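You operate a simulated robot arm through the tools that you are given. There is no shell and no other tool. Be economical: measure what you need, move in short steps, check, and stop when the job is done.

You run a simulated two-armed robot. Do the job below in one go: nothing can be reset, and whatever is moved stays where it is left.

## Task
Tune the orange viola's D and A strings by the pocket tuner; put the tuner on its stand.
Fine: hold the tuner still with one hand to press its button on and off; both within 10 ct. Set down upright: pocket tuner.

The check looks at the end state, three seconds after you hand in, the way a careful person would. Anything else that was tipped, shoved, dropped, spilled or broken makes it a failure.

## Robot
Two 7-joint arms with two-finger parallel grippers on one trunk, on a base that drives. Base frame: it is fixed to the floor where the robot stands at the start and does not move with it; the origin is under the middle of the robot, x ahead of it, y to its left, z up. Lengths are in m, angles in rad, forces in N, time in s.
The left shoulder is at the start at [0.05, 0.168, 1.207], the right one opposite. With the tool pointing down near the work surface each hand reaches from about 0.16 to 0.66 m from the robot's upright axis, wherever it stands, measured 20 degrees to its own side. Places, roughly: brown tuning peg [0.5, -0.1, 1]; pocket tuner button [0.5, 0, 0.9]; tuner stand top [0.8, -1.5, 0.9]; yellow tuning peg [0.5, -0.1, 1]. Payload 1.57 kg a hand.
The TCP of each hand is the grasp point between the finger pads, 0.03 m short of the fingertips. In the tool frame z runs along the fingers and y along their closing line. The gripper opens to 0.08 m. The fingers are 0.017 m wide and 0.012 m thick; the gripper's body (0.04 by 0.082 m) begins 0.08 m behind the TCP.
Orientation is that of the tool frame in the base frame, as [roll, pitch, yaw] about the fixed x, y, z axes, in that order (R = Rz(yaw) Ry(pitch) Rx(roll)). With the fingers straight down and closing along the base's y, the tool's x points along the base's -x, its y along +y and its z along -z.

## Interface
- The arms move only by the tool apply_moves. It takes "left_increments", "right_increments" or both (then of equal length, played together; a hand with none holds still); each is a list of rows, each a list of 3 entries, a list of its own where there are three numbers: the shift along the tool's x, y, z in m, then the turn, a rotation vector about the tool's x, y, z in rad, then the gripper command, from -1 (fully open) to 1 (shut), values between in proportion. In form: [[[dx, dy, dz], [wx, wy, wz], gripper], ...]. A call has 1 to 10 rows; each row is the pose to reach, as a shift and turn from the pose commanded when the call began, along the tool's axes at that moment. Rows are played at 5 a second. More than 0.05 m and 0.15 rad between two rows, or a gripper value outside its range, and nothing of the call is played. Where a pose cannot be reached the arm comes as near as it can. A force on the tool above 40 N (or 10 N above the force at the start of the call, whichever is more), or a blocked arm, ends the call early, and 0.2 s more pass. Each finger travels about 0.045 m/s and halts on what it meets, pressing with about 34 N; the grip force reading is that of the motor and also rises with nothing between the fingers. The clock runs only during rows and for 0.2 s after the last one: add rows that repeat a pose to give the fingers time. It gives the time, the measured TCP pose, the force on the tool (base axes), the opening and the grip force at its end, in the units of the frame above (readings bear some noise), with the torque about the TCP (base axes, N m) and any sound that the robot's microphone picked up.
- Cameras (640 x 400 px; columns grow to the right, rows downward): "scene" is now at [0.128, -0.0105, 1.4368]; the picture's right is [-0.12, -0.99, 0.00], its down [-0.48, 0.06, -0.88] and it looks along [0.87, -0.10, -0.48] (base axes); focal length 251 px, centre (320, 200). "left" rides on the left gripper at [0.072, 0.007, -0.122] in its tool frame; the picture's right is [-0.09, 1.00, 0.00], its down [-0.84, -0.08, -0.54] and it looks along [-0.54, -0.05, 0.84] (tool axes); focal length 238 px, centre (320, 200). "right" rides on the right gripper at [0.072, -0.006, -0.122] in its tool frame; the picture's right is [0.09, 1.00, 0.00], its down [-0.84, 0.08, -0.54] and it looks along [-0.54, 0.05, 0.84] (tool axes); focal length 238 px, centre (320, 200).
- get_image(camera): a new picture of that camera. The clock stands still meanwhile.
- move_column(by): slides the trunk up (or, below 0, down) by that many m; the arms and the scene camera ride with it, the base frame stays. It gives what a move gives, with no picture.
- roll_base(legs): drives the robot by 1 to 6 legs, each [ahead, left, turn to the left] in m, m and rad, along the robot's own axes; the way and the turn of a leg run together, so that a leg with both is an arc; at most 1.5 m and 3.142 rad a leg. The arms and the cameras ride along, it lands a little off, and it stops where it bumps. It gives what a move gives.
- head_to(pan, tilt): turns the head with the scene camera to pan (to the left, within 1.396 rad either way) and tilt (down, from -0.506 to 1.204), counted from straight ahead of the robot. It gives what a move gives.
- pixel_to_xyz(camera, pixels): for up to 12 pixels [column, row] of the newest picture of that camera ("zoom" is the newest enlarged one), the place [x, y, z] in the base frame of the surface seen there, good to about 0.002 m, but the place of the scene camera against the robot may be out by one fixed shift of up to 0.012 m in any direction. The clock stands still meanwhile.
- inspect(camera, box): a new picture of the part [left, top, right, bottom] of that camera's present view, enlarged. The clock stands still meanwhile.
- hand_in(): hands the job in; it is judged then, once.

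Keep the steps short. Do not move on a guess: measure, check each grasp and each placing, and mend mistakes. In all there are 80 turns and 58 pictures (those below and enlarged ones count). Leave the grippers open and the arms clear of the work at the hand-in unless told otherwise, and finish with a single line.

The tools are called after "Emit:" by a JSON object that holds its "fn" and its "kwargs". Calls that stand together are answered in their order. apply_moves: Moves the arms, as the interface text tells. Its arguments: {"type":"object","properties":{"left_increments":{"type":"array","items":{"type":"array"}},"right_increments":{"type":"array","items":{"type":"array"}}},"required":[]} The other tools are called the same way: move_column (by) slides the trunk up or down; roll_base (legs) drives the base; head_to (pan, tilt) turns the head that bears the scene camera; get_image (camera) takes a picture; pixel_to_xyz (camera, pixels) gives the place of the surface under pixels of a picture; inspect (camera, box) takes an enlarged picture of a part of a camera's view; hand_in () hands the job in.

At the start:

```text
time: 0.0
left_eef_pos: [0.3983, 0.1012, 1.293]
left_tcp_rot: [-3.14, -0.001, -3.141]
left_force: [0.2, -0.3, 0.4]
left_moment: [0.0, 0.0, -0.03]
left_finger_gap: 0.0799
left_finger_force: 0.1
right_eef_pos: [0.3173, -0.1451, 1.322]
right_tcp_rot: [3.139, 0.0, 3.142]
right_force: [0.2, -0.1, -0.4]
right_moment: [-0.04, 0.0, 0.03]
right_finger_gap: 0.0802
right_finger_force: 0.1
trunk travel left (down, up): [-0.375, 0.068]
robot x, y, heading: [-0.0, 0.0001, 0.003]
head pan, tilt: [-0.119, 0.499]
```

scene: 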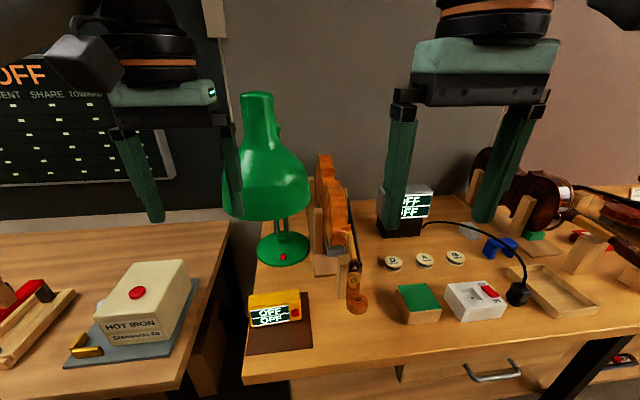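
right: 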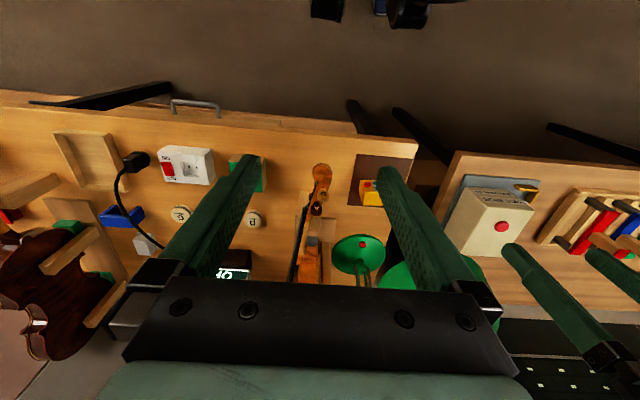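
left: 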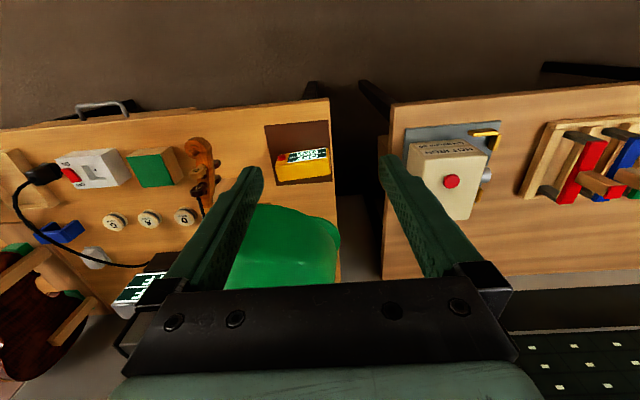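

I see the orange viola near column 335 and the yellow tuner near (275,315). I'll enlarge both first.

Emit:
{"fn": "inspect", "kwargs": {"camera": "scene", "box": [230, 220, 390, 360]}}

Emit:
{"fn": "inspect", "kwargs": {"camera": "scene", "box": [360, 170, 640, 345]}}

```text
2.86 times, centred on (310, 290) of scene
```

zoom: 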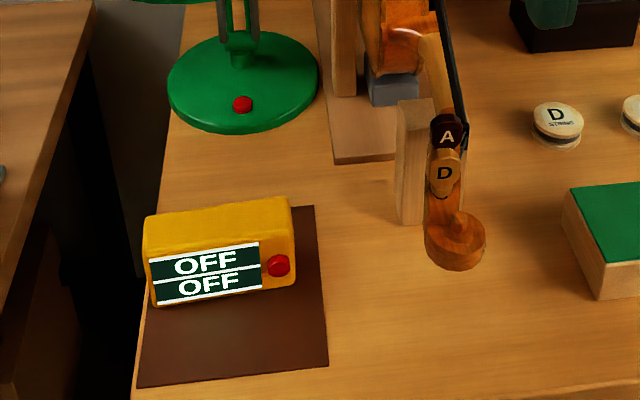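

```text
2.29 times, centred on (500, 258) of scene
```

zoom: 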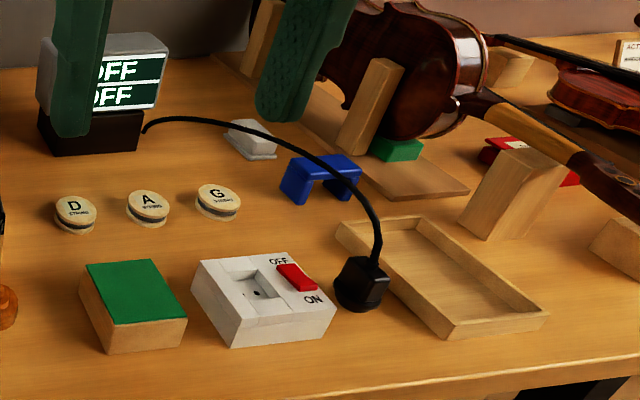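

Next I'll enlarge the left board and the card on the right, and turn the head to find the stand.

Emit:
{"fn": "inspect", "kwargs": {"camera": "scene", "box": [0, 40, 180, 190]}}

Emit:
{"fn": "head_to", "kwargs": {"pan": -0.9, "tilt": 0.4}}

Emit:
{"fn": "get_image", "kwargs": {"camera": "scene"}}

```text
2.67 times, centred on (90, 115) of scene
```

zoom: 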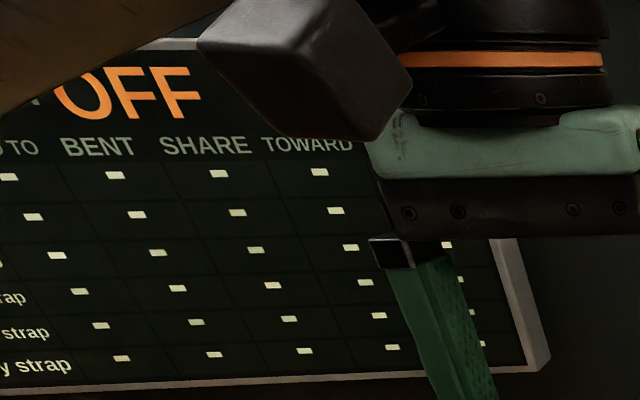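

```text
time: 1.1
left_eef_pos: [0.398, 0.1007, 1.294]
left_tcp_rot: [-3.14, 0.001, -3.14]
left_force: [0.2, 0.4, 0.9]
left_moment: [0.0, 0.03, 0.03]
left_finger_gap: 0.0801
left_finger_force: 0.0
right_eef_pos: [0.3153, -0.145, 1.3207]
right_tcp_rot: [3.139, 0.0, -3.141]
right_force: [0.3, -0.1, 0.2]
right_moment: [0.03, 0.0, -0.01]
right_finger_gap: 0.0802
right_finger_force: 0.1
trunk travel left (down, up): [-0.375, 0.068]
robot x, y, heading: [-0.0004, 0.0018, 0.003]
head pan, tilt: [-0.901, 0.4]
```

```text
51 pictures are left
```

scene: 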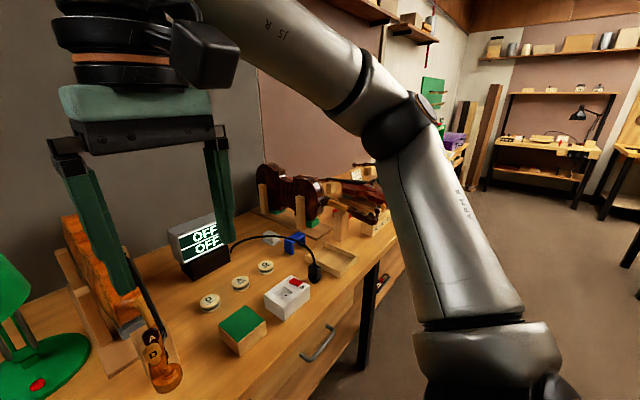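

The bench's right end is at (380,200). I'll enlarge it to look for the tuner stand.

Emit:
{"fn": "inspect", "kwargs": {"camera": "scene", "box": [230, 150, 410, 290]}}

Emit:
{"fn": "pixel_to_xyz", "kwargs": {"camera": "scene", "pixels": [[330, 215], [375, 222], [380, 170], [210, 302], [240, 282], [266, 267]]}}

```text
2.86 times, centred on (320, 220) of scene
```

zoom: 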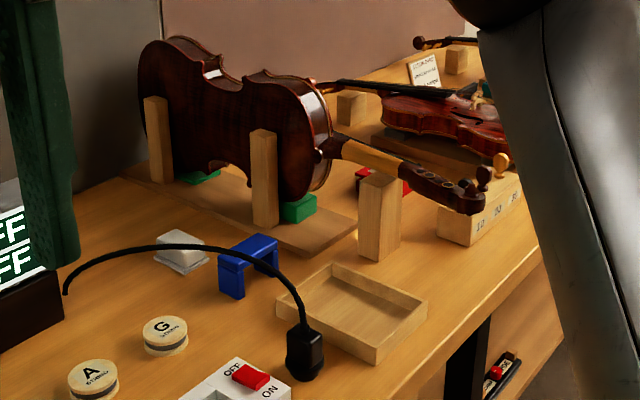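

```text
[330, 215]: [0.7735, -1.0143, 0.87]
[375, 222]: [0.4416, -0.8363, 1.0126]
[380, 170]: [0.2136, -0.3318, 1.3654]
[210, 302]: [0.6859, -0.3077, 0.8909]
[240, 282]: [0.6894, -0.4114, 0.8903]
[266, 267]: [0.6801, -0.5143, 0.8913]
```

The card and block at the bench end are partly hidden; I'll return there later. Now I turn the head back to the viola head and tuner and measure.

Emit:
{"fn": "head_to", "kwargs": {"pan": -0.1, "tilt": 0.8}}

Emit:
{"fn": "inspect", "kwargs": {"camera": "scene", "box": [300, 90, 400, 230]}}

Emit:
{"fn": "get_image", "kwargs": {"camera": "scene"}}

```text
time: 2.2
left_eef_pos: [0.3993, 0.1026, 1.2943]
left_tcp_rot: [-3.139, -0.001, -3.14]
left_force: [0.6, 0.6, 0.2]
left_moment: [-0.03, -0.01, 0.03]
left_finger_gap: 0.0804
left_finger_force: 0.0
right_eef_pos: [0.3153, -0.1446, 1.3215]
right_tcp_rot: [3.141, 0.001, -3.142]
right_force: [0.4, -0.2, -0.7]
right_moment: [0.01, 0.01, 0.01]
right_finger_gap: 0.0802
right_finger_force: 0.0
trunk travel left (down, up): [-0.375, 0.068]
robot x, y, heading: [-0.0017, 0.0024, 0.005]
head pan, tilt: [-0.099, 0.799]
```

```text
2.86 times, centred on (350, 160) of scene
```

zoom: 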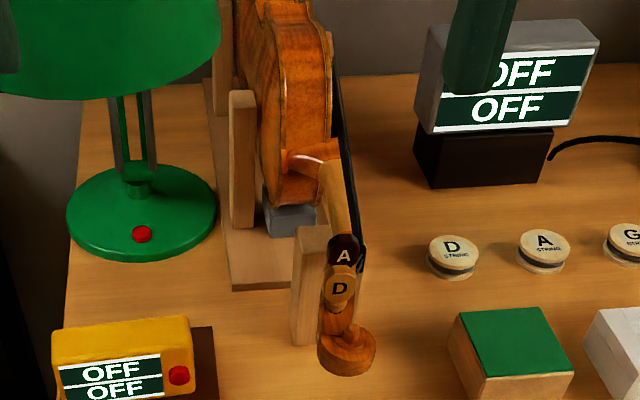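

```text
48 pictures are left
```

scene: 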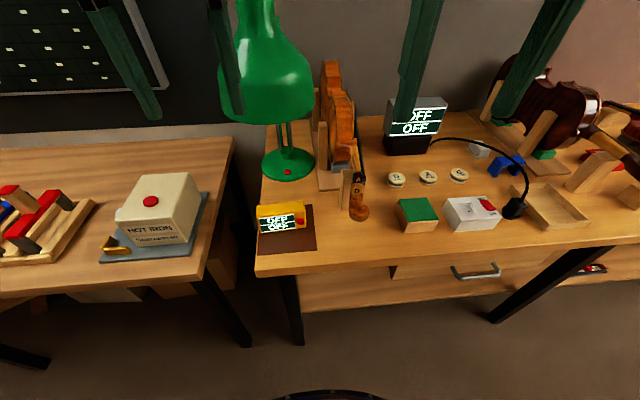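

The pegs seem to stand upright with A and D labels on top. I'll enlarge and measure the peg tops and the tuner.

Emit:
{"fn": "inspect", "kwargs": {"camera": "scene", "box": [250, 165, 380, 255]}}

Emit:
{"fn": "inspect", "kwargs": {"camera": "right", "box": [280, 150, 420, 250]}}

```text
4.44 times, centred on (315, 210) of scene
```

zoom: 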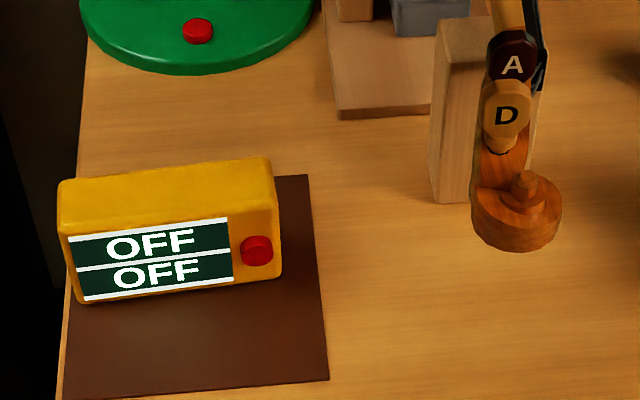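

```text
4.00 times, centred on (350, 200) of right
```

zoom: 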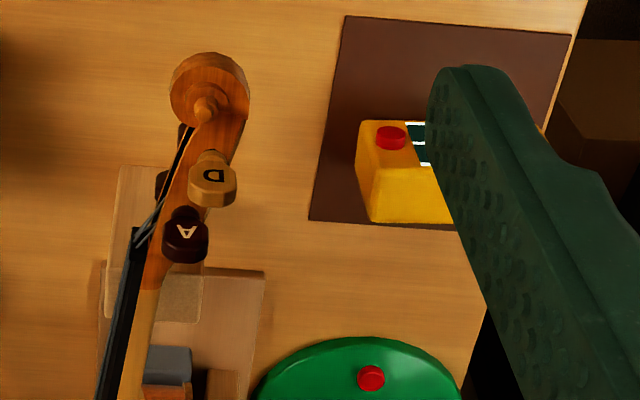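

I measure through the wrist picture, which is more trustworthy, and cross-check with the scene.

Emit:
{"fn": "pixel_to_xyz", "kwargs": {"camera": "zoom", "pixels": [[186, 231], [212, 173], [217, 195], [193, 252], [391, 130], [375, 130], [372, 200], [400, 205], [205, 75], [280, 290], [180, 310], [335, 180]]}}

Emit:
{"fn": "pixel_to_xyz", "kwargs": {"camera": "scene", "pixels": [[357, 180], [357, 191], [302, 221], [262, 205], [302, 199], [265, 210], [310, 202], [290, 225], [268, 230], [306, 205], [273, 202], [289, 202]]}}

```text
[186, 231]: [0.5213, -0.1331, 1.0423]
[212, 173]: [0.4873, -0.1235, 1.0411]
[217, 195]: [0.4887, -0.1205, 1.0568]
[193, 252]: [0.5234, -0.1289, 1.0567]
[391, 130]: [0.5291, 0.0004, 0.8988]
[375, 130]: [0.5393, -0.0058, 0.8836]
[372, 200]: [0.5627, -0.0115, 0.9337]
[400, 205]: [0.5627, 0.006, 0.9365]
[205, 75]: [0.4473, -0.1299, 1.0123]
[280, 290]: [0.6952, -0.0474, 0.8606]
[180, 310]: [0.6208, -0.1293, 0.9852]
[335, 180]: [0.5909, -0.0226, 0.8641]
```

```text
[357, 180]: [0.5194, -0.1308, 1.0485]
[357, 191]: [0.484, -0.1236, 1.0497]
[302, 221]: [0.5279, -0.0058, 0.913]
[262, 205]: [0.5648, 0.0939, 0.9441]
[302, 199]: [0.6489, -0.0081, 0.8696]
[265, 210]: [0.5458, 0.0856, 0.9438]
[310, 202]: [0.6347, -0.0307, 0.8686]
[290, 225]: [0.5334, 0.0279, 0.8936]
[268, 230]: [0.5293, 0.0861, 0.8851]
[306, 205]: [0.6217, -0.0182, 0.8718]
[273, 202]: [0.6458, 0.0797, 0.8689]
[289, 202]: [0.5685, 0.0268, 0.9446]
```

Labels sit at z≈1.04–1.057 near (0.521,-0.133) for A and (0.487,-0.124) for D. The tuner's front is at x≈0.53. Before moving hands I check how far the lamp shade reaches.

Emit:
{"fn": "pixel_to_xyz", "kwargs": {"camera": "scene", "pixels": [[226, 95], [312, 90], [265, 118], [262, 20], [265, 70], [290, 110], [240, 110], [245, 60], [327, 160], [343, 130], [338, 190], [350, 90]]}}

```text
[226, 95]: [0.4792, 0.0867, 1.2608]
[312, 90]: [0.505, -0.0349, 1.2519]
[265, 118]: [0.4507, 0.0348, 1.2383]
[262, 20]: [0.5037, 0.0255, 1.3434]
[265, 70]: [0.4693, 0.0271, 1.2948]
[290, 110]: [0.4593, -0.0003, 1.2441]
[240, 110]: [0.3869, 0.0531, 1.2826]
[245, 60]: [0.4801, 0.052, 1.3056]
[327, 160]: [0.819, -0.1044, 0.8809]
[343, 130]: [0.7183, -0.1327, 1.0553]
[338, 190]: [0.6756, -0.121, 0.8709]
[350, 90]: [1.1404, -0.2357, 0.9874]
```

The lamp shade hangs at x 0.45–0.56, y -0.035–0.087, z≥1.23, right above the tuner. So the left hand must come in tilted from the left. First I back it away to about (0.35,0.25,1.20) and yaw it so it closes along x. I also measure the neighbouring table.

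Emit:
{"fn": "pixel_to_xyz", "kwargs": {"camera": "scene", "pixels": [[150, 200], [195, 200], [200, 185], [232, 140], [215, 230], [205, 210], [165, 180], [110, 245]]}}

Emit:
{"fn": "apply_moves", "kwargs": {"left_increments": [[[0.01, 0.02, 0.009], [0, 0, -0.145], -1], [[0.02, 0.04, 0.018], [0, 0, -0.29], -1], [[0.03, 0.06, 0.027], [0, 0, -0.435], -1], [[0.04, 0.08, 0.036], [0, 0, -0.58], -1], [[0.048, 0.1, 0.045], [0, 0, -0.725], -1], [[0.048, 0.115, 0.054], [0, 0, -0.87], -1], [[0.048, 0.13, 0.063], [0, 0, -1.015], -1], [[0.048, 0.14, 0.072], [0, 0, -1.16], -1], [[0.048, 0.15, 0.081], [0, 0, -1.305], -1], [[0.048, 0.15, 0.09], [0, 0, -1.45], -1]]}}

```text
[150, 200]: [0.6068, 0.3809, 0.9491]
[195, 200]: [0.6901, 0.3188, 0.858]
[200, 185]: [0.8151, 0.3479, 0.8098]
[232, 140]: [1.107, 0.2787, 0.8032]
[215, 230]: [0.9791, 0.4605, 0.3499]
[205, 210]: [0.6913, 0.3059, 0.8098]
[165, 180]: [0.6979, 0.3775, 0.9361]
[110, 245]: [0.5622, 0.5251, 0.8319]
```

```text
time: 4.5
left_eef_pos: [0.3502, 0.2529, 1.2028]
left_tcp_rot: [3.142, -0.001, -1.686]
left_force: [-0.9, 0.0, -0.5]
left_moment: [0.03, 0.03, 0.02]
left_finger_gap: 0.08
left_finger_force: 0.1
right_eef_pos: [0.3169, -0.1446, 1.3207]
right_tcp_rot: [3.138, 0.0, 3.142]
right_force: [-0.9, 0.1, 0.7]
right_moment: [-0.03, 0.01, 0.02]
right_finger_gap: 0.0799
right_finger_force: 0.1
trunk travel left (down, up): [-0.375, 0.068]
robot x, y, heading: [-0.0011, -0.0027, 0.001]
head pan, tilt: [-0.099, 0.799]
```

The yaw is right. Now I tilt the left hand 40° and bring it to about (0.55,0.16,1.0), pointing down toward the tuner's left end.

Emit:
{"fn": "apply_moves", "kwargs": {"left_increments": [[[0.0, 0.0, 0.0], [0.006, 0.1, -0.017], -1], [[0.0, -0.01, 0.02], [0.012, 0.2, -0.034], -1], [[0.005, -0.03, 0.04], [0.018, 0.3, -0.051], -1], [[0.01, -0.06, 0.065], [0.024, 0.4, -0.069], -1], [[0.02, -0.09, 0.09], [0.03, 0.5, -0.086], -1], [[0.03, -0.12, 0.115], [0.036, 0.6, -0.103], -1], [[0.04, -0.15, 0.14], [0.042, 0.7, -0.12], -1], [[0.053, -0.18, 0.17], [0.042, 0.7, -0.12], -1], [[0.066, -0.209, 0.2], [0.042, 0.7, -0.12], -1]]}}

Emit:
{"fn": "get_image", "kwargs": {"camera": "left"}}

```text
time: 6.5
left_eef_pos: [0.5518, 0.1611, 1.0034]
left_tcp_rot: [3.139, -0.702, -1.562]
left_force: [0.2, 0.3, -0.8]
left_moment: [0.02, -0.03, -0.02]
left_finger_gap: 0.0802
left_finger_force: 0.1
right_eef_pos: [0.3157, -0.1453, 1.3216]
right_tcp_rot: [3.14, 0.0, -3.141]
right_force: [0.5, 0.5, 0.2]
right_moment: [0.01, -0.01, 0.01]
right_finger_gap: 0.0799
right_finger_force: 0.2
trunk travel left (down, up): [-0.375, 0.068]
robot x, y, heading: [-0.0012, 0.0007, -0.002]
head pan, tilt: [-0.099, 0.799]
```

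```text
45 pictures are left
```

left: 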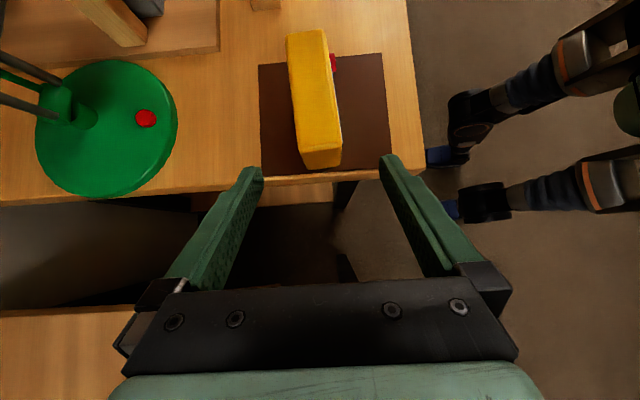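

The tuner is clearly visible. I measure its top corners, left end and button.

Emit:
{"fn": "pixel_to_xyz", "kwargs": {"camera": "left", "pixels": [[290, 37], [321, 33], [302, 146], [336, 143], [335, 63], [308, 162], [336, 160], [312, 90], [341, 140], [262, 66], [380, 55], [375, 170]]}}

```text
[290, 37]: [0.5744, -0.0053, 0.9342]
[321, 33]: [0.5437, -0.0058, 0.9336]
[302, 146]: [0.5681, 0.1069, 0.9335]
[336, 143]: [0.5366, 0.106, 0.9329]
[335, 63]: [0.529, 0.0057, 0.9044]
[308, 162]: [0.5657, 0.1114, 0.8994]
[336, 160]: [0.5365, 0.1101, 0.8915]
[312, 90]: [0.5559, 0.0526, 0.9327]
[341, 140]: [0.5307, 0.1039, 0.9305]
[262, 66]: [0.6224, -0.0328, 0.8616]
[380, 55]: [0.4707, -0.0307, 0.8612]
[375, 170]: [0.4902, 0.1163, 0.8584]
```

The tuner spans y -0.008…0.111, is 0.04 thick, top z 0.935, yawed about +0.06 rad. I align, slide down over its left end and close.

Emit:
{"fn": "apply_moves", "kwargs": {"left_increments": [[[-0.002, 0, 0.03], [0.035, 0, -0.041], -1], [[-0.004, 0, 0.06], [0.035, 0, -0.041], -1], [[-0.006, 0, 0.09], [0.035, 0, -0.041], -1], [[-0.006, 0, 0.114], [0.035, 0, -0.041], -1], [[-0.006, 0, 0.114], [0.035, 0, -0.041], -1], [[-0.006, 0, 0.114], [0.035, 0, -0.041], 0.2], [[-0.006, 0, 0.114], [0.035, 0, -0.041], 0.5], [[-0.006, 0, 0.114], [0.035, 0, -0.041], 1], [[-0.006, 0, 0.114], [0.035, 0, -0.041], 1]]}}

Emit:
{"fn": "get_image", "kwargs": {"camera": "left"}}

```text
time: 8.4
left_eef_pos: [0.5485, 0.0903, 0.913]
left_tcp_rot: [3.14, -0.701, -1.511]
left_force: [0.8, -0.2, 0.4]
left_moment: [-0.03, -0.04, 0.02]
left_finger_gap: 0.0416
left_finger_force: 26.5
right_eef_pos: [0.3157, -0.1453, 1.3216]
right_tcp_rot: [3.14, 0.001, 3.142]
right_force: [0.0, 0.1, -0.1]
right_moment: [-0.02, 0.0, 0.0]
right_finger_gap: 0.08
right_finger_force: 0.0
trunk travel left (down, up): [-0.375, 0.068]
robot x, y, heading: [0.0035, 0.0004, -0.003]
head pan, tilt: [-0.099, 0.799]
```

```text
44 pictures are left
```

left: 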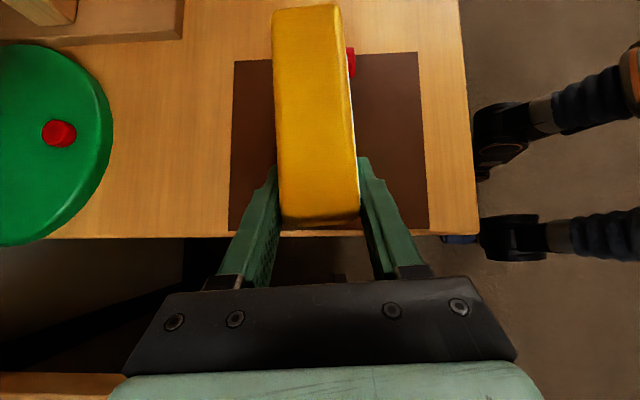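

The grip reads 0.0416, so it is solid. I measure the button as it stands now.

Emit:
{"fn": "pixel_to_xyz", "kwargs": {"camera": "left", "pixels": [[353, 60], [352, 70], [351, 55], [354, 65], [350, 50], [351, 76], [345, 66], [330, 20]]}}

Emit:
{"fn": "inspect", "kwargs": {"camera": "left", "box": [300, 20, 400, 90]}}

Emit:
{"fn": "apply_moves", "kwargs": {"right_increments": [[[-0.0, 0.02, 0.03], [0, -0.13, 0], -1], [[-0.0, 0.04, 0.06], [0, -0.26, 0], 0], [[-0.0, 0.06, 0.1], [0, -0.39, 0], 1], [[-0.0, 0.08, 0.14], [0, -0.52, 0], 1], [[-0.0, 0.1, 0.18], [0, -0.65, 0], 1], [[-0.0, 0.12, 0.22], [0, -0.78, 0], 1], [[-0.0, 0.14, 0.26], [0, -0.91, 0], 1], [[-0.02, 0.15, 0.3], [0, -1.04, 0], 1], [[-0.05, 0.15, 0.33], [0, -1.04, 0], 1], [[-0.08, 0.15, 0.36], [0, -1.04, 0], 1]]}}

```text
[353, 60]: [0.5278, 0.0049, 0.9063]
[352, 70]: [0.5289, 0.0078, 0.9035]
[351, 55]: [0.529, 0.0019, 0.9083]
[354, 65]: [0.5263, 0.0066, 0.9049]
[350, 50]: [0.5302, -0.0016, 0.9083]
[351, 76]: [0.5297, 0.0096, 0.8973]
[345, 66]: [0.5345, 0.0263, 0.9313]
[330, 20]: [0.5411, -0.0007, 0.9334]
```

```text
5.71 times, centred on (350, 55) of left
```

zoom: 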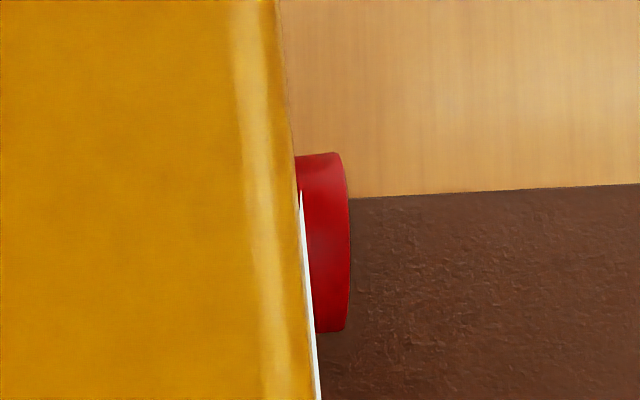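

```text
time: 10.7
left_eef_pos: [0.55, 0.0903, 0.9126]
left_tcp_rot: [3.142, -0.703, -1.51]
left_force: [0.0, 0.2, 0.6]
left_moment: [0.06, 0.0, -0.02]
left_finger_gap: 0.0416
left_finger_force: 33.6
right_eef_pos: [0.3966, 0.0061, 0.962]
right_tcp_rot: [3.139, 1.039, 3.141]
right_force: [-0.5, -0.1, -0.1]
right_moment: [0.01, -0.01, -0.01]
right_finger_gap: 0.0
right_finger_force: 20.7
trunk travel left (down, up): [-0.375, 0.068]
robot x, y, heading: [-0.001, 0.0022, -0.0]
head pan, tilt: [-0.099, 0.799]
```

The button's centre is about (0.526,0.004,0.900). I stage the closed right fingertips just short of it and look.

Emit:
{"fn": "apply_moves", "kwargs": {"right_increments": [[[0.001, -0.001, 0.035], [0, 0, 0], 1], [[0.002, -0.002, 0.07], [0, 0, 0], 1], [[0.003, -0.002, 0.098], [0, 0, 0], 1]]}}

Emit:
{"fn": "get_image", "kwargs": {"camera": "right"}}

Emit:
{"fn": "inspect", "kwargs": {"camera": "left", "box": [280, 10, 440, 110]}}

```text
time: 11.4
left_eef_pos: [0.549, 0.0908, 0.912]
left_tcp_rot: [3.141, -0.702, -1.51]
left_force: [-0.2, 0.7, 0.5]
left_moment: [0.06, 0.03, 0.04]
left_finger_gap: 0.0416
left_finger_force: 34.2
right_eef_pos: [0.4799, 0.0028, 0.9094]
right_tcp_rot: [3.139, 1.039, 3.138]
right_force: [0.2, 0.0, 0.9]
right_moment: [0.01, 0.01, -0.02]
right_finger_gap: 0.0
right_finger_force: 21.2
trunk travel left (down, up): [-0.375, 0.068]
robot x, y, heading: [0.0021, -0.0006, -0.001]
head pan, tilt: [-0.099, 0.799]
```

```text
42 pictures are left
```

right: 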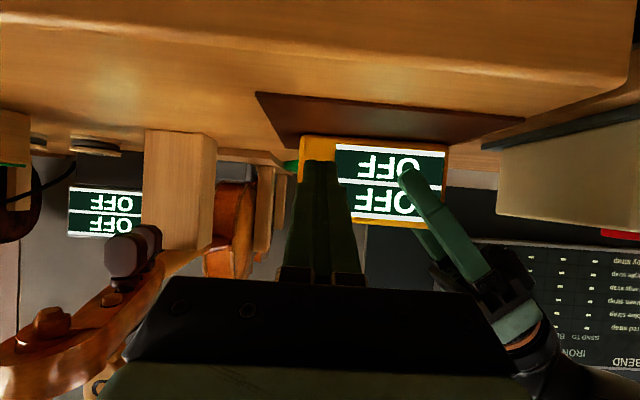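

```text
4.00 times, centred on (360, 60) of left
```

zoom: 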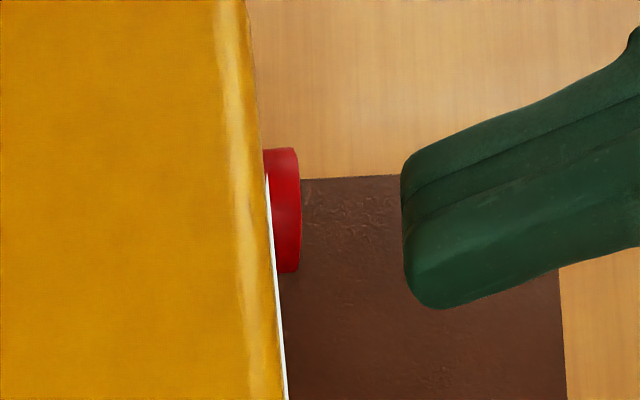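

The fingertip is in line with the button. I press 0.021 m forward and retract in one call.

Emit:
{"fn": "apply_moves", "kwargs": {"right_increments": [[[-0.0061, 0.001, 0.0103], [0, 0, 0], 1], [[-0.0086, 0.001, 0.0147], [0, 0, 0], 1], [[-0.0106, 0.001, 0.0181], [0, 0, 0], 1]]}}

Emit:
{"fn": "get_image", "kwargs": {"camera": "right"}}

```text
time: 12.2
left_eef_pos: [0.5502, 0.0912, 0.9124]
left_tcp_rot: [-3.141, -0.703, -1.509]
left_force: [4.2, -0.7, -0.5]
left_moment: [0.12, -0.1, 0.34]
left_finger_gap: 0.0418
left_finger_force: 34.0
right_eef_pos: [0.5, 0.0049, 0.9099]
right_tcp_rot: [3.14, 1.04, 3.139]
right_force: [-4.0, -0.1, 1.2]
right_moment: [-0.03, 0.0, 0.0]
right_finger_gap: 0.0002
right_finger_force: 21.9
trunk travel left (down, up): [-0.375, 0.068]
robot x, y, heading: [0.0011, 0.0022, 0.003]
head pan, tilt: [-0.099, 0.799]
heard: click
```

```text
40 pictures are left
```

right: 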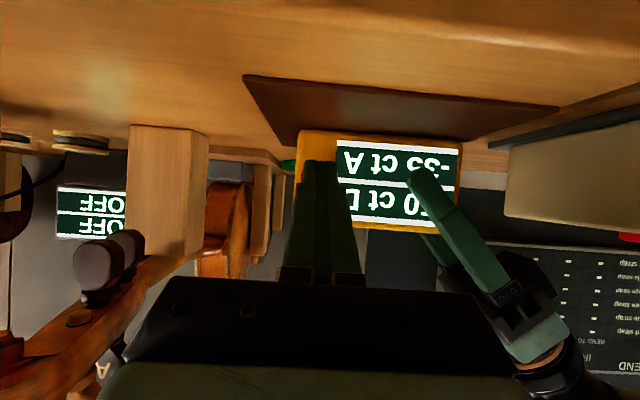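

It clicked and the tuner is on (A reads -35 ct, D partly hidden). I retract the right hand, then open the left and back it out along its own axis.

Emit:
{"fn": "apply_moves", "kwargs": {"right_increments": [[[0.005, 0, -0.02], [0, 0, 0], 1], [[0.005, 0, -0.06], [0, 0, 0], 1], [[0.005, 0, -0.1], [0, 0, 0], 1], [[0.005, 0, -0.12], [0, 0, 0], 1], [[0.005, 0, -0.12], [0, 0, 0], 1], [[0.005, 0, -0.12], [0, 0, 0], 1], [[0.005, 0, -0.12], [0, 0, 0], 1], [[0.005, 0, -0.12], [0, 0, 0], 1]], "left_increments": [[[0, 0, 0], [0, 0, 0], 1], [[0, 0, 0], [0, 0, 0], 0.4], [[0, 0, 0], [0, 0, 0], -0.2], [[0, 0, 0], [0, 0, 0], -1], [[0, 0, 0], [0, 0, 0], -1], [[0, 0, -0.04], [0, 0, 0], -1], [[0, 0, -0.08], [0, 0, 0], -1], [[0, 0, -0.11], [0, 0, 0], -1]]}}

Emit:
{"fn": "get_image", "kwargs": {"camera": "right"}}

Emit:
{"fn": "inspect", "kwargs": {"camera": "scene", "box": [240, 160, 400, 260]}}

```text
time: 14.1
left_eef_pos: [0.5458, 0.1628, 0.9964]
left_tcp_rot: [3.14, -0.7, -1.51]
left_force: [-0.1, 0.9, -0.7]
left_moment: [-0.03, 0.0, -0.02]
left_finger_gap: 0.0799
left_finger_force: 0.1
right_eef_pos: [0.3953, 0.0055, 0.9641]
right_tcp_rot: [3.139, 1.04, 3.14]
right_force: [-0.5, 0.4, 1.1]
right_moment: [0.02, 0.01, -0.05]
right_finger_gap: 0.0
right_finger_force: 21.5
trunk travel left (down, up): [-0.375, 0.068]
robot x, y, heading: [-0.0016, -0.0011, 0.004]
head pan, tilt: [-0.099, 0.799]
```

```text
39 pictures are left
```

right: 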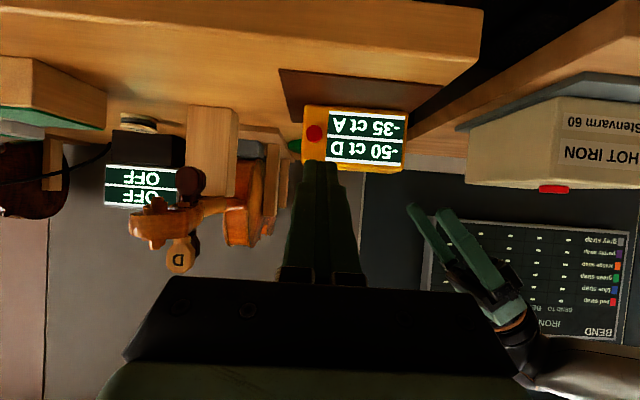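

```text
4.00 times, centred on (320, 210) of scene
```

zoom: 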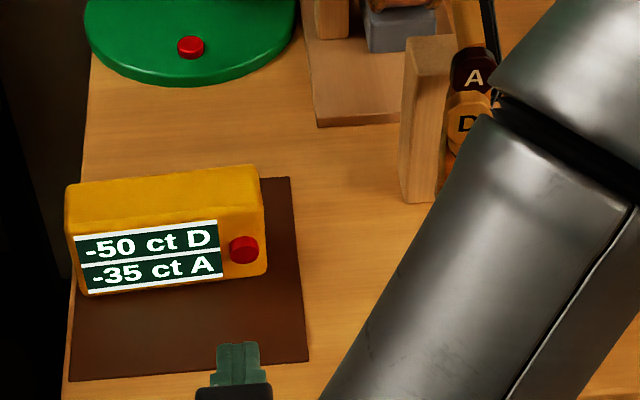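

The display reads D -50 ct and A -35 ct. Now I bring the right hand upright above and in front of the pegs to look at them closely.

Emit:
{"fn": "apply_moves", "kwargs": {"right_increments": [[[0.002, 0, -0.033], [0, 0, 0], 1], [[0.004, 0, -0.067], [0, 0.13, 0], 1], [[-0.02, -0.02, -0.074], [0, 0.26, 0], 1], [[-0.043, -0.038, -0.08], [0, 0.39, 0], 1], [[-0.067, -0.057, -0.086], [0, 0.52, 0], 1], [[-0.09, -0.076, -0.093], [0, 0.65, 0], 0.5], [[-0.114, -0.095, -0.099], [0, 0.78, 0], 0], [[-0.137, -0.115, -0.106], [0, 0.91, 0], -0.5], [[-0.161, -0.134, -0.112], [0, 1.04, 0], -0.5]]}}

Emit:
{"fn": "get_image", "kwargs": {"camera": "right"}}

```text
time: 16.1
left_eef_pos: [0.5461, 0.1628, 0.9961]
left_tcp_rot: [3.138, -0.7, -1.51]
left_force: [0.5, -0.8, -0.2]
left_moment: [0.01, -0.01, 0.01]
left_finger_gap: 0.0798
left_finger_force: 0.1
right_eef_pos: [0.3791, -0.1302, 1.1609]
right_tcp_rot: [3.139, -0.003, -3.141]
right_force: [-0.2, 0.3, 0.2]
right_moment: [0.02, 0.08, -0.04]
right_finger_gap: 0.0599
right_finger_force: 0.0
trunk travel left (down, up): [-0.375, 0.068]
robot x, y, heading: [-0.001, -0.0002, -0.0]
head pan, tilt: [-0.099, 0.799]
```

```text
37 pictures are left
```

right: 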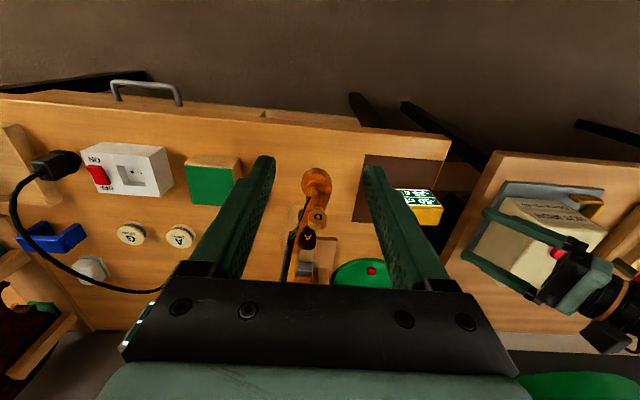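

Emit:
{"fn": "inspect", "kwargs": {"camera": "right", "box": [270, 155, 370, 285]}}

Emit:
{"fn": "inspect", "kwargs": {"camera": "left", "box": [200, 0, 440, 150]}}

```text
3.08 times, centred on (320, 220) of right
```

zoom: 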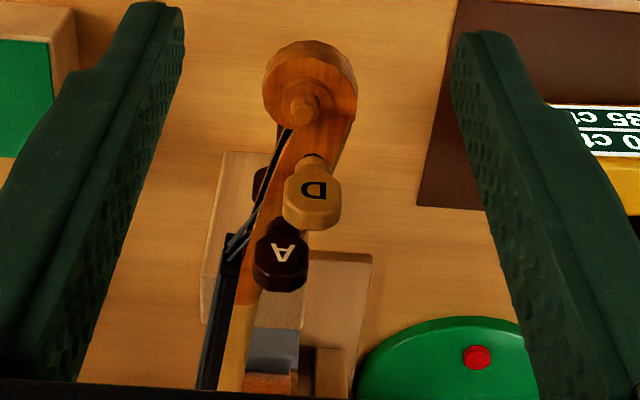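

```text
2.67 times, centred on (320, 75) of left
```

zoom: 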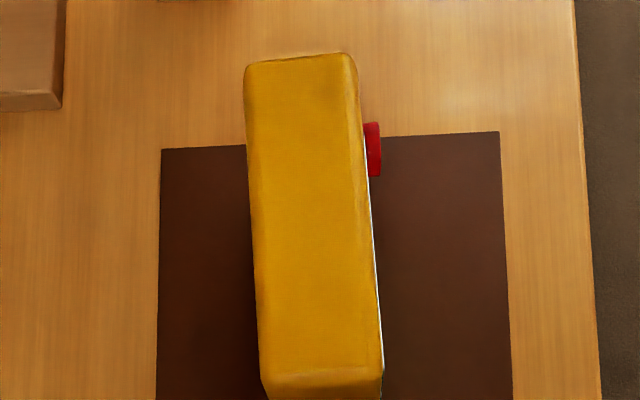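

I measure the peg plates' edges in the wrist picture: D near (317,217), A near (307,237).

Emit:
{"fn": "pixel_to_xyz", "kwargs": {"camera": "right", "pixels": [[317.3, 217], [310, 219], [325, 219], [317, 226], [317.5, 212], [318, 208], [307, 237], [300, 238], [314.5, 238], [307, 245], [307, 230], [312, 228.5]]}}

Emit:
{"fn": "pixel_to_xyz", "kwargs": {"camera": "scene", "pixels": [[357, 180], [357, 190], [358, 183]]}}

```text
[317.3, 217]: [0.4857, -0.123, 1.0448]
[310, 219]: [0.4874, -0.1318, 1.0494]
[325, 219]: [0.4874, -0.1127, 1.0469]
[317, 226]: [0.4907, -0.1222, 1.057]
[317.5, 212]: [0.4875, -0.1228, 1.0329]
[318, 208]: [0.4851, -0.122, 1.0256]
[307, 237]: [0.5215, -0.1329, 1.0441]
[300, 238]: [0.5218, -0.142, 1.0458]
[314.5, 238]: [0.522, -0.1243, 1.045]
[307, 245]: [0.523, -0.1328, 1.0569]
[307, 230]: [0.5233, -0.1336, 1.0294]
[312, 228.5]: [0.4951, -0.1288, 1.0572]
```

```text
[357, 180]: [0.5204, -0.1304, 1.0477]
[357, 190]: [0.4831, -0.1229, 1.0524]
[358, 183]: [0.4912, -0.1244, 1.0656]
```

The plates are vertical: D centred near (0.491,-0.122), A near (0.527,-0.133), 0.022 wide in y, top z 1.057. I go above D with a 0.045 opening, then down to z≈1.058.

Emit:
{"fn": "apply_moves", "kwargs": {"right_increments": [[[-0.03, 0.002, 0.005], [0, 0, 0], -0.125], [[-0.07, 0.006, 0.01], [0, 0, 0], -0.125], [[-0.112, 0.008, 0.025], [0, 0, 0], -0.125], [[-0.112, 0.008, 0.045], [0, 0, 0], -0.125]]}}

Emit:
{"fn": "get_image", "kwargs": {"camera": "right"}}

```text
time: 17.1
left_eef_pos: [0.5452, 0.1622, 0.9957]
left_tcp_rot: [3.14, -0.701, -1.509]
left_force: [-0.7, -0.5, -0.1]
left_moment: [0.01, -0.01, -0.02]
left_finger_gap: 0.0797
left_finger_force: 0.0
right_eef_pos: [0.4924, -0.1223, 1.1155]
right_tcp_rot: [3.14, -0.002, -3.141]
right_force: [-0.7, 0.1, -0.9]
right_moment: [0.0, 0.01, 0.02]
right_finger_gap: 0.0449
right_finger_force: 0.2
trunk travel left (down, up): [-0.375, 0.068]
robot x, y, heading: [-0.0007, 0.0031, 0.002]
head pan, tilt: [-0.099, 0.799]
```

```text
34 pictures are left
```

right: 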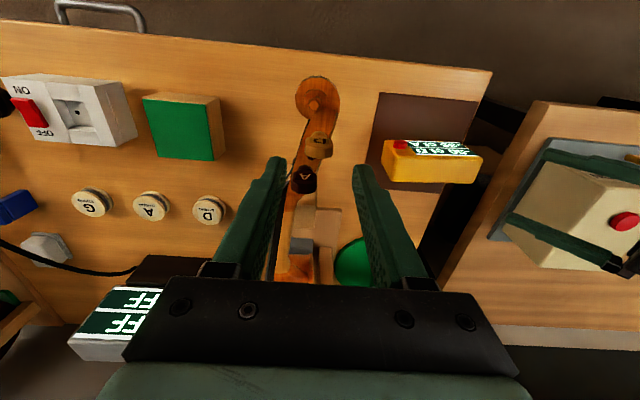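

The fingers straddle the peg column well. I lower 0.057 and close on D.

Emit:
{"fn": "apply_moves", "kwargs": {"right_increments": [[[0, 0, 0.03], [0, 0, 0], -0.125], [[0, 0, 0.057], [0, 0, 0], -0.125], [[0, 0, 0.057], [0, 0, 0], 0.2], [[0, 0, 0.057], [0, 0, 0], 0.6], [[0, 0, 0.057], [0, 0, 0], 1], [[0, 0, 0.057], [0, 0, 0], 1]]}}

Emit:
{"fn": "inspect", "kwargs": {"camera": "right", "box": [240, 80, 500, 240]}}

```text
time: 18.4
left_eef_pos: [0.5463, 0.1627, 0.9966]
left_tcp_rot: [3.139, -0.701, -1.509]
left_force: [0.7, -0.5, 0.2]
left_moment: [0.0, 0.0, -0.01]
left_finger_gap: 0.0796
left_finger_force: 0.1
right_eef_pos: [0.4909, -0.1225, 1.0599]
right_tcp_rot: [3.141, 0.0, 3.138]
right_force: [-1.4, -4.7, -0.6]
right_moment: [-0.08, -0.62, 0.01]
right_finger_gap: 0.0238
right_finger_force: 36.1
trunk travel left (down, up): [-0.375, 0.068]
robot x, y, heading: [0.0017, -0.003, 0.004]
head pan, tilt: [-0.099, 0.799]
```

```text
2.46 times, centred on (370, 160) of right
```

zoom: 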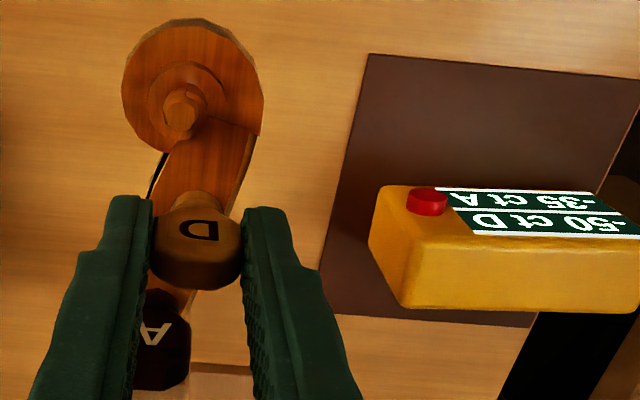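

D is gripped (0.0238). I turn 0.15 rad as a test and read the display.

Emit:
{"fn": "apply_moves", "kwargs": {"right_increments": [[[0, -0.001, 0], [0, 0, 0.05], 1], [[0, -0.001, 0], [0, 0, 0.1], 1], [[0, -0.001, 0], [0, 0, 0.15], 1]]}}

Emit:
{"fn": "inspect", "kwargs": {"camera": "right", "box": [240, 80, 500, 240]}}

```text
time: 19.2
left_eef_pos: [0.5467, 0.1629, 0.9974]
left_tcp_rot: [3.139, -0.7, -1.511]
left_force: [-0.5, -0.6, -0.2]
left_moment: [0.0, 0.0, 0.01]
left_finger_gap: 0.0801
left_finger_force: 0.0
right_eef_pos: [0.49, -0.1227, 1.0588]
right_tcp_rot: [3.14, 0.0, 2.991]
right_force: [-0.4, 2.0, -3.9]
right_moment: [-0.13, -0.88, 0.04]
right_finger_gap: 0.024
right_finger_force: 36.3
trunk travel left (down, up): [-0.375, 0.068]
robot x, y, heading: [0.0019, 0.0003, 0.005]
head pan, tilt: [-0.099, 0.799]
```

```text
2.46 times, centred on (370, 160) of right
```

zoom: 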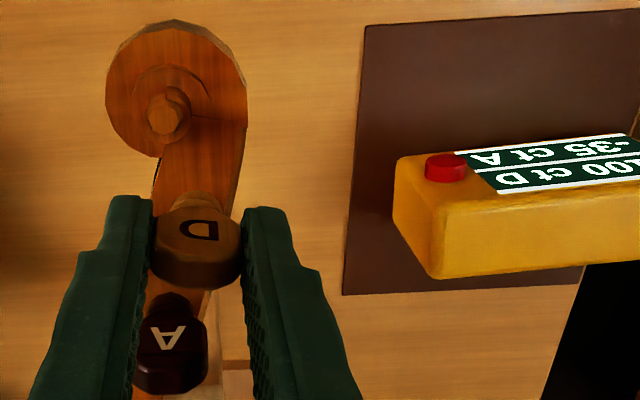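

The D reading is cut at the picture's edge; I look at the display wider.

Emit:
{"fn": "inspect", "kwargs": {"camera": "right", "box": [380, 100, 560, 210]}}

```text
3.56 times, centred on (470, 155) of right
```

zoom: 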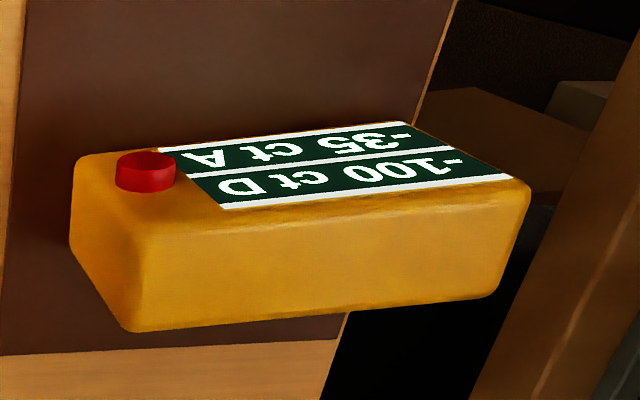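

-100 ct: that was the slack direction, about 333 ct/rad. I turn back 0.28 rad.

Emit:
{"fn": "apply_moves", "kwargs": {"right_increments": [[[0, 0, 0], [0, 0, -0.1], 1], [[0, 0, 0], [0, 0, -0.2], 1], [[0, 0, 0], [0, 0, -0.28], 1]]}}

Emit:
{"fn": "inspect", "kwargs": {"camera": "right", "box": [300, 80, 560, 240]}}

```text
time: 20.1
left_eef_pos: [0.5466, 0.1625, 0.9956]
left_tcp_rot: [3.14, -0.7, -1.508]
left_force: [0.0, -0.2, -0.2]
left_moment: [-0.02, 0.0, 0.04]
left_finger_gap: 0.08
left_finger_force: 0.0
right_eef_pos: [0.4916, -0.1231, 1.0597]
right_tcp_rot: [3.139, -0.001, -3.01]
right_force: [-2.2, 1.2, -3.7]
right_moment: [0.16, -0.33, 0.0]
right_finger_gap: 0.0237
right_finger_force: 35.9
trunk travel left (down, up): [-0.375, 0.068]
robot x, y, heading: [-0.0003, -0.002, -0.001]
head pan, tilt: [-0.099, 0.799]
```

```text
2.46 times, centred on (430, 160) of right
```

zoom: 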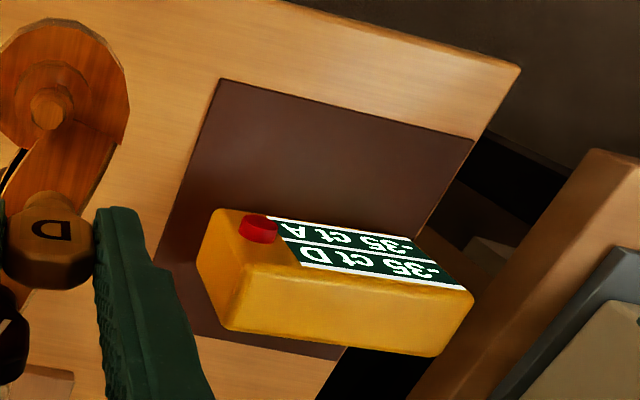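

D reads -35 ct; there seems to be some lash. I turn another 0.10 rad the same way.

Emit:
{"fn": "apply_moves", "kwargs": {"right_increments": [[[0, 0, 0], [0, 0, -0.05], 1], [[0, 0, 0], [0, 0, -0.1], 1], [[0, 0, 0], [0, 0, -0.1], 1]]}}

Emit:
{"fn": "inspect", "kwargs": {"camera": "right", "box": [300, 80, 560, 240]}}

```text
time: 20.9
left_eef_pos: [0.5461, 0.1634, 0.9966]
left_tcp_rot: [3.138, -0.702, -1.511]
left_force: [0.2, -0.7, 0.2]
left_moment: [0.0, -0.01, 0.0]
left_finger_gap: 0.0802
left_finger_force: 0.1
right_eef_pos: [0.4903, -0.1226, 1.0584]
right_tcp_rot: [3.139, 0.0, -2.91]
right_force: [-0.5, 2.1, -3.7]
right_moment: [-0.01, 0.4, 0.0]
right_finger_gap: 0.0238
right_finger_force: 35.3
trunk travel left (down, up): [-0.375, 0.068]
robot x, y, heading: [-0.0, 0.0018, 0.002]
head pan, tilt: [-0.099, 0.799]
```

```text
2.46 times, centred on (430, 160) of right
```

zoom: 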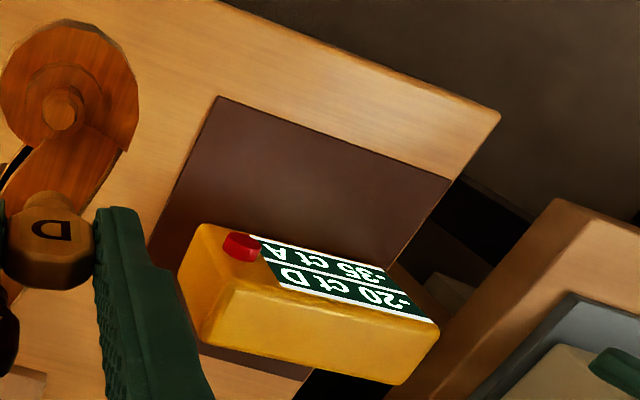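

D is at -20 ct, about 150 ct/rad now. I turn 0.13 rad more.

Emit:
{"fn": "apply_moves", "kwargs": {"right_increments": [[[0, 0, 0], [0, 0, -0.06], 1], [[0, 0, 0], [0, 0, -0.13], 1], [[0, 0, 0], [0, 0, -0.13], 1]]}}

Emit:
{"fn": "inspect", "kwargs": {"camera": "right", "box": [300, 90, 560, 250]}}

```text
time: 21.6
left_eef_pos: [0.5467, 0.1633, 0.9958]
left_tcp_rot: [3.14, -0.702, -1.51]
left_force: [-0.3, 0.5, 0.0]
left_moment: [0.0, 0.0, 0.01]
left_finger_gap: 0.08
left_finger_force: 0.0
right_eef_pos: [0.4905, -0.1231, 1.0593]
right_tcp_rot: [3.141, 0.0, -2.78]
right_force: [-0.9, 0.3, -1.2]
right_moment: [-0.26, 0.9, -0.04]
right_finger_gap: 0.0239
right_finger_force: 35.9
trunk travel left (down, up): [-0.375, 0.068]
robot x, y, heading: [-0.0027, 0.0008, -0.003]
head pan, tilt: [-0.099, 0.799]
```

```text
2.46 times, centred on (430, 170) of right
```

zoom: 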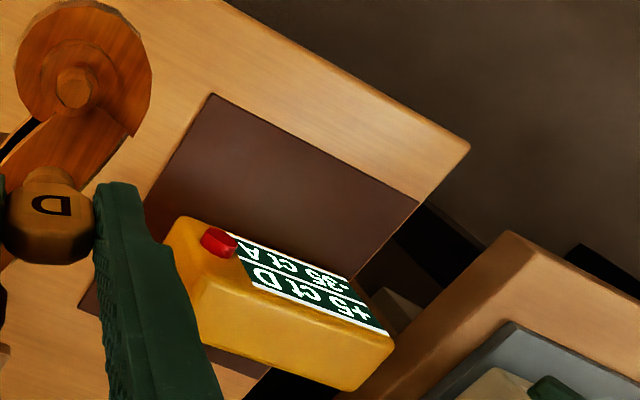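

D reads +5 ct. I open, wait a moment and rise to see whether it holds.

Emit:
{"fn": "apply_moves", "kwargs": {"right_increments": [[[0, 0, 0], [0, 0, 0], 0.3], [[0, 0, 0], [0, 0, 0], -0.125], [[0, 0, 0], [0, 0, 0], -0.125], [[0, 0, 0], [0, 0, 0], -0.125], [[0, 0, -0.03], [0, 0, 0], -0.125], [[0, 0, -0.056], [0, 0, 0], -0.125]]}}

Emit:
{"fn": "inspect", "kwargs": {"camera": "right", "box": [230, 70, 490, 230]}}

```text
time: 23.1
left_eef_pos: [0.5456, 0.163, 0.9962]
left_tcp_rot: [3.141, -0.701, -1.512]
left_force: [0.7, -0.2, 0.1]
left_moment: [0.01, -0.01, 0.0]
left_finger_gap: 0.0798
left_finger_force: 0.2
right_eef_pos: [0.4897, -0.1231, 1.1176]
right_tcp_rot: [-3.139, -0.001, -2.782]
right_force: [0.0, -0.8, -0.2]
right_moment: [-0.01, 0.0, 0.02]
right_finger_gap: 0.045
right_finger_force: 0.0
trunk travel left (down, up): [-0.375, 0.068]
robot x, y, heading: [0.0, -0.0011, 0.005]
head pan, tilt: [-0.099, 0.799]
```

```text
2.46 times, centred on (360, 150) of right
```

zoom: 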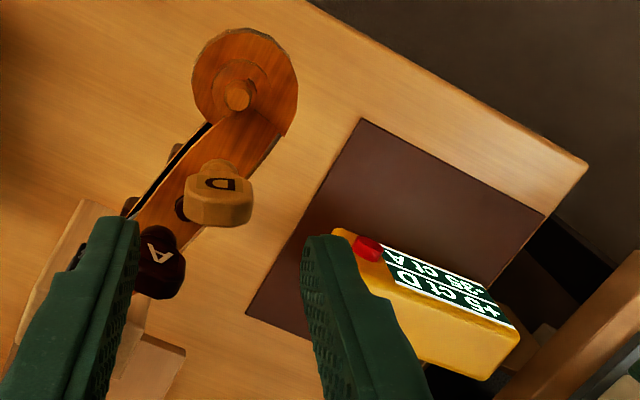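

D holds at +5 ct. Now A: I shift to (0.527,-0.133), square the hand, lower and close.

Emit:
{"fn": "apply_moves", "kwargs": {"right_increments": [[[-0.01, -0.007, 0], [0, 0, 0.12], -0.125], [[-0.02, -0.014, 0], [0, 0, 0.24], -0.125], [[-0.0306, -0.0224, 0], [0, 0, 0.36], -0.125], [[-0.0306, -0.0224, 0.03], [0, 0, 0.36], -0.125], [[-0.0306, -0.0224, 0.057], [0, 0, 0.36], -0.125], [[-0.0306, -0.0224, 0.057], [0, 0, 0.36], 0.2], [[-0.0306, -0.0224, 0.057], [0, 0, 0.36], 0.6], [[-0.0306, -0.0224, 0.057], [0, 0, 0.36], 1], [[-0.0306, -0.0224, 0.057], [0, 0, 0.36], 1]]}}

Emit:
{"fn": "inspect", "kwargs": {"camera": "right", "box": [240, 80, 500, 240]}}

```text
time: 25.1
left_eef_pos: [0.5468, 0.1641, 0.9965]
left_tcp_rot: [3.14, -0.701, -1.51]
left_force: [-0.5, -0.6, -0.6]
left_moment: [-0.02, 0.0, 0.02]
left_finger_gap: 0.0801
left_finger_force: 0.0
right_eef_pos: [0.5286, -0.1342, 1.058]
right_tcp_rot: [3.14, -0.001, 3.141]
right_force: [-1.4, 4.1, -2.9]
right_moment: [0.07, -0.55, 0.0]
right_finger_gap: 0.024
right_finger_force: 35.8
trunk travel left (down, up): [-0.375, 0.068]
robot x, y, heading: [0.0016, -0.0004, 0.001]
head pan, tilt: [-0.099, 0.799]
```

```text
2.46 times, centred on (370, 160) of right
```

zoom: 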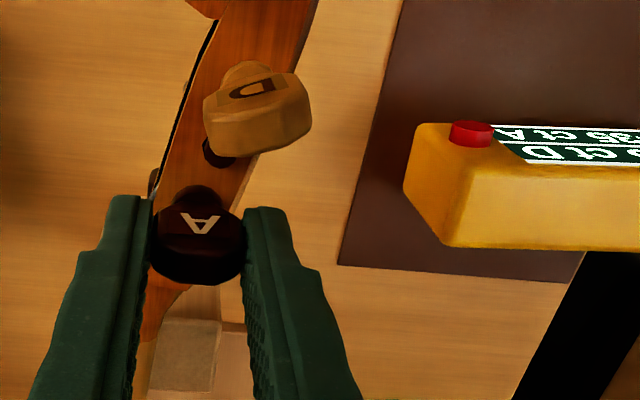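

A is gripped (0.024). I turn it 0.15 rad the way that raised D, and read.

Emit:
{"fn": "apply_moves", "kwargs": {"right_increments": [[[0, 0.0005, 0], [0, 0, -0.08], 1], [[0, 0.0005, 0], [0, 0, -0.15], 1], [[0, 0.0005, 0], [0, 0, -0.15], 1]]}}

Emit:
{"fn": "inspect", "kwargs": {"camera": "right", "box": [340, 60, 600, 220]}}

```text
time: 25.9
left_eef_pos: [0.5458, 0.1632, 0.9959]
left_tcp_rot: [3.141, -0.701, -1.51]
left_force: [0.8, -0.5, -0.5]
left_moment: [0.01, 0.0, -0.02]
left_finger_gap: 0.0801
left_finger_force: 0.1
right_eef_pos: [0.5277, -0.1342, 1.0585]
right_tcp_rot: [3.141, 0.0, -2.993]
right_force: [6.1, 0.7, 1.1]
right_moment: [-0.08, 0.6, 0.02]
right_finger_gap: 0.0241
right_finger_force: 35.7
trunk travel left (down, up): [-0.375, 0.068]
robot x, y, heading: [-0.0006, 0.0015, -0.002]
head pan, tilt: [-0.099, 0.799]
```

```text
2.46 times, centred on (470, 140) of right
```

zoom: 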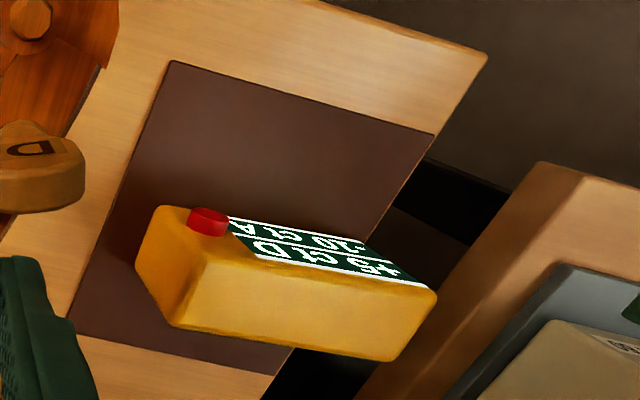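

A now reads about -10 ct, D +5. I turn 0.06 rad more, then open and rise.

Emit:
{"fn": "apply_moves", "kwargs": {"right_increments": [[[0, 0, 0], [0, 0, -0.03], 1], [[0, 0, 0], [0, 0, -0.06], 1], [[0, 0, 0], [0, 0, -0.06], 1], [[0, 0, 0], [0, 0, -0.06], 0.3], [[0, 0, 0], [0, 0, -0.06], -0.125], [[0, 0, 0], [0, 0, -0.06], -0.125], [[0, 0, 0], [0, 0, -0.06], -0.125], [[0, 0, -0.03], [0, 0, -0.06], -0.125], [[0, 0, -0.07], [0, 0, -0.06], -0.125]]}}

Emit:
{"fn": "inspect", "kwargs": {"camera": "right", "box": [300, 70, 500, 190]}}

```text
time: 27.9
left_eef_pos: [0.546, 0.1625, 0.997]
left_tcp_rot: [3.139, -0.702, -1.509]
left_force: [0.7, -0.4, 0.4]
left_moment: [0.01, 0.02, 0.04]
left_finger_gap: 0.08
left_finger_force: 0.1
right_eef_pos: [0.5264, -0.1344, 1.1265]
right_tcp_rot: [3.14, 0.001, -2.934]
right_force: [0.2, 0.3, -0.3]
right_moment: [-0.02, -0.01, 0.0]
right_finger_gap: 0.045
right_finger_force: 0.0
trunk travel left (down, up): [-0.375, 0.068]
robot x, y, heading: [-0.0009, 0.0019, -0.0]
head pan, tilt: [-0.099, 0.799]
```

```text
3.20 times, centred on (400, 130) of right
```

zoom: 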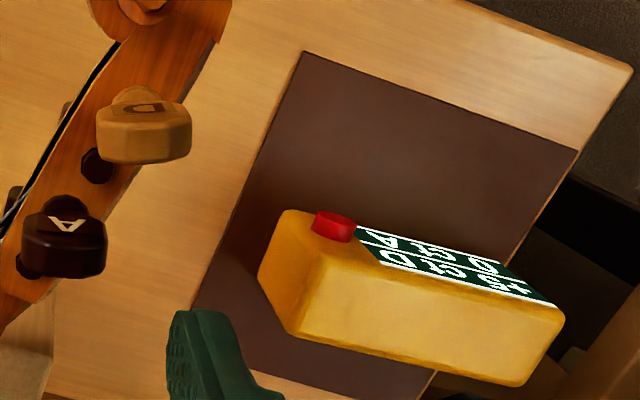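

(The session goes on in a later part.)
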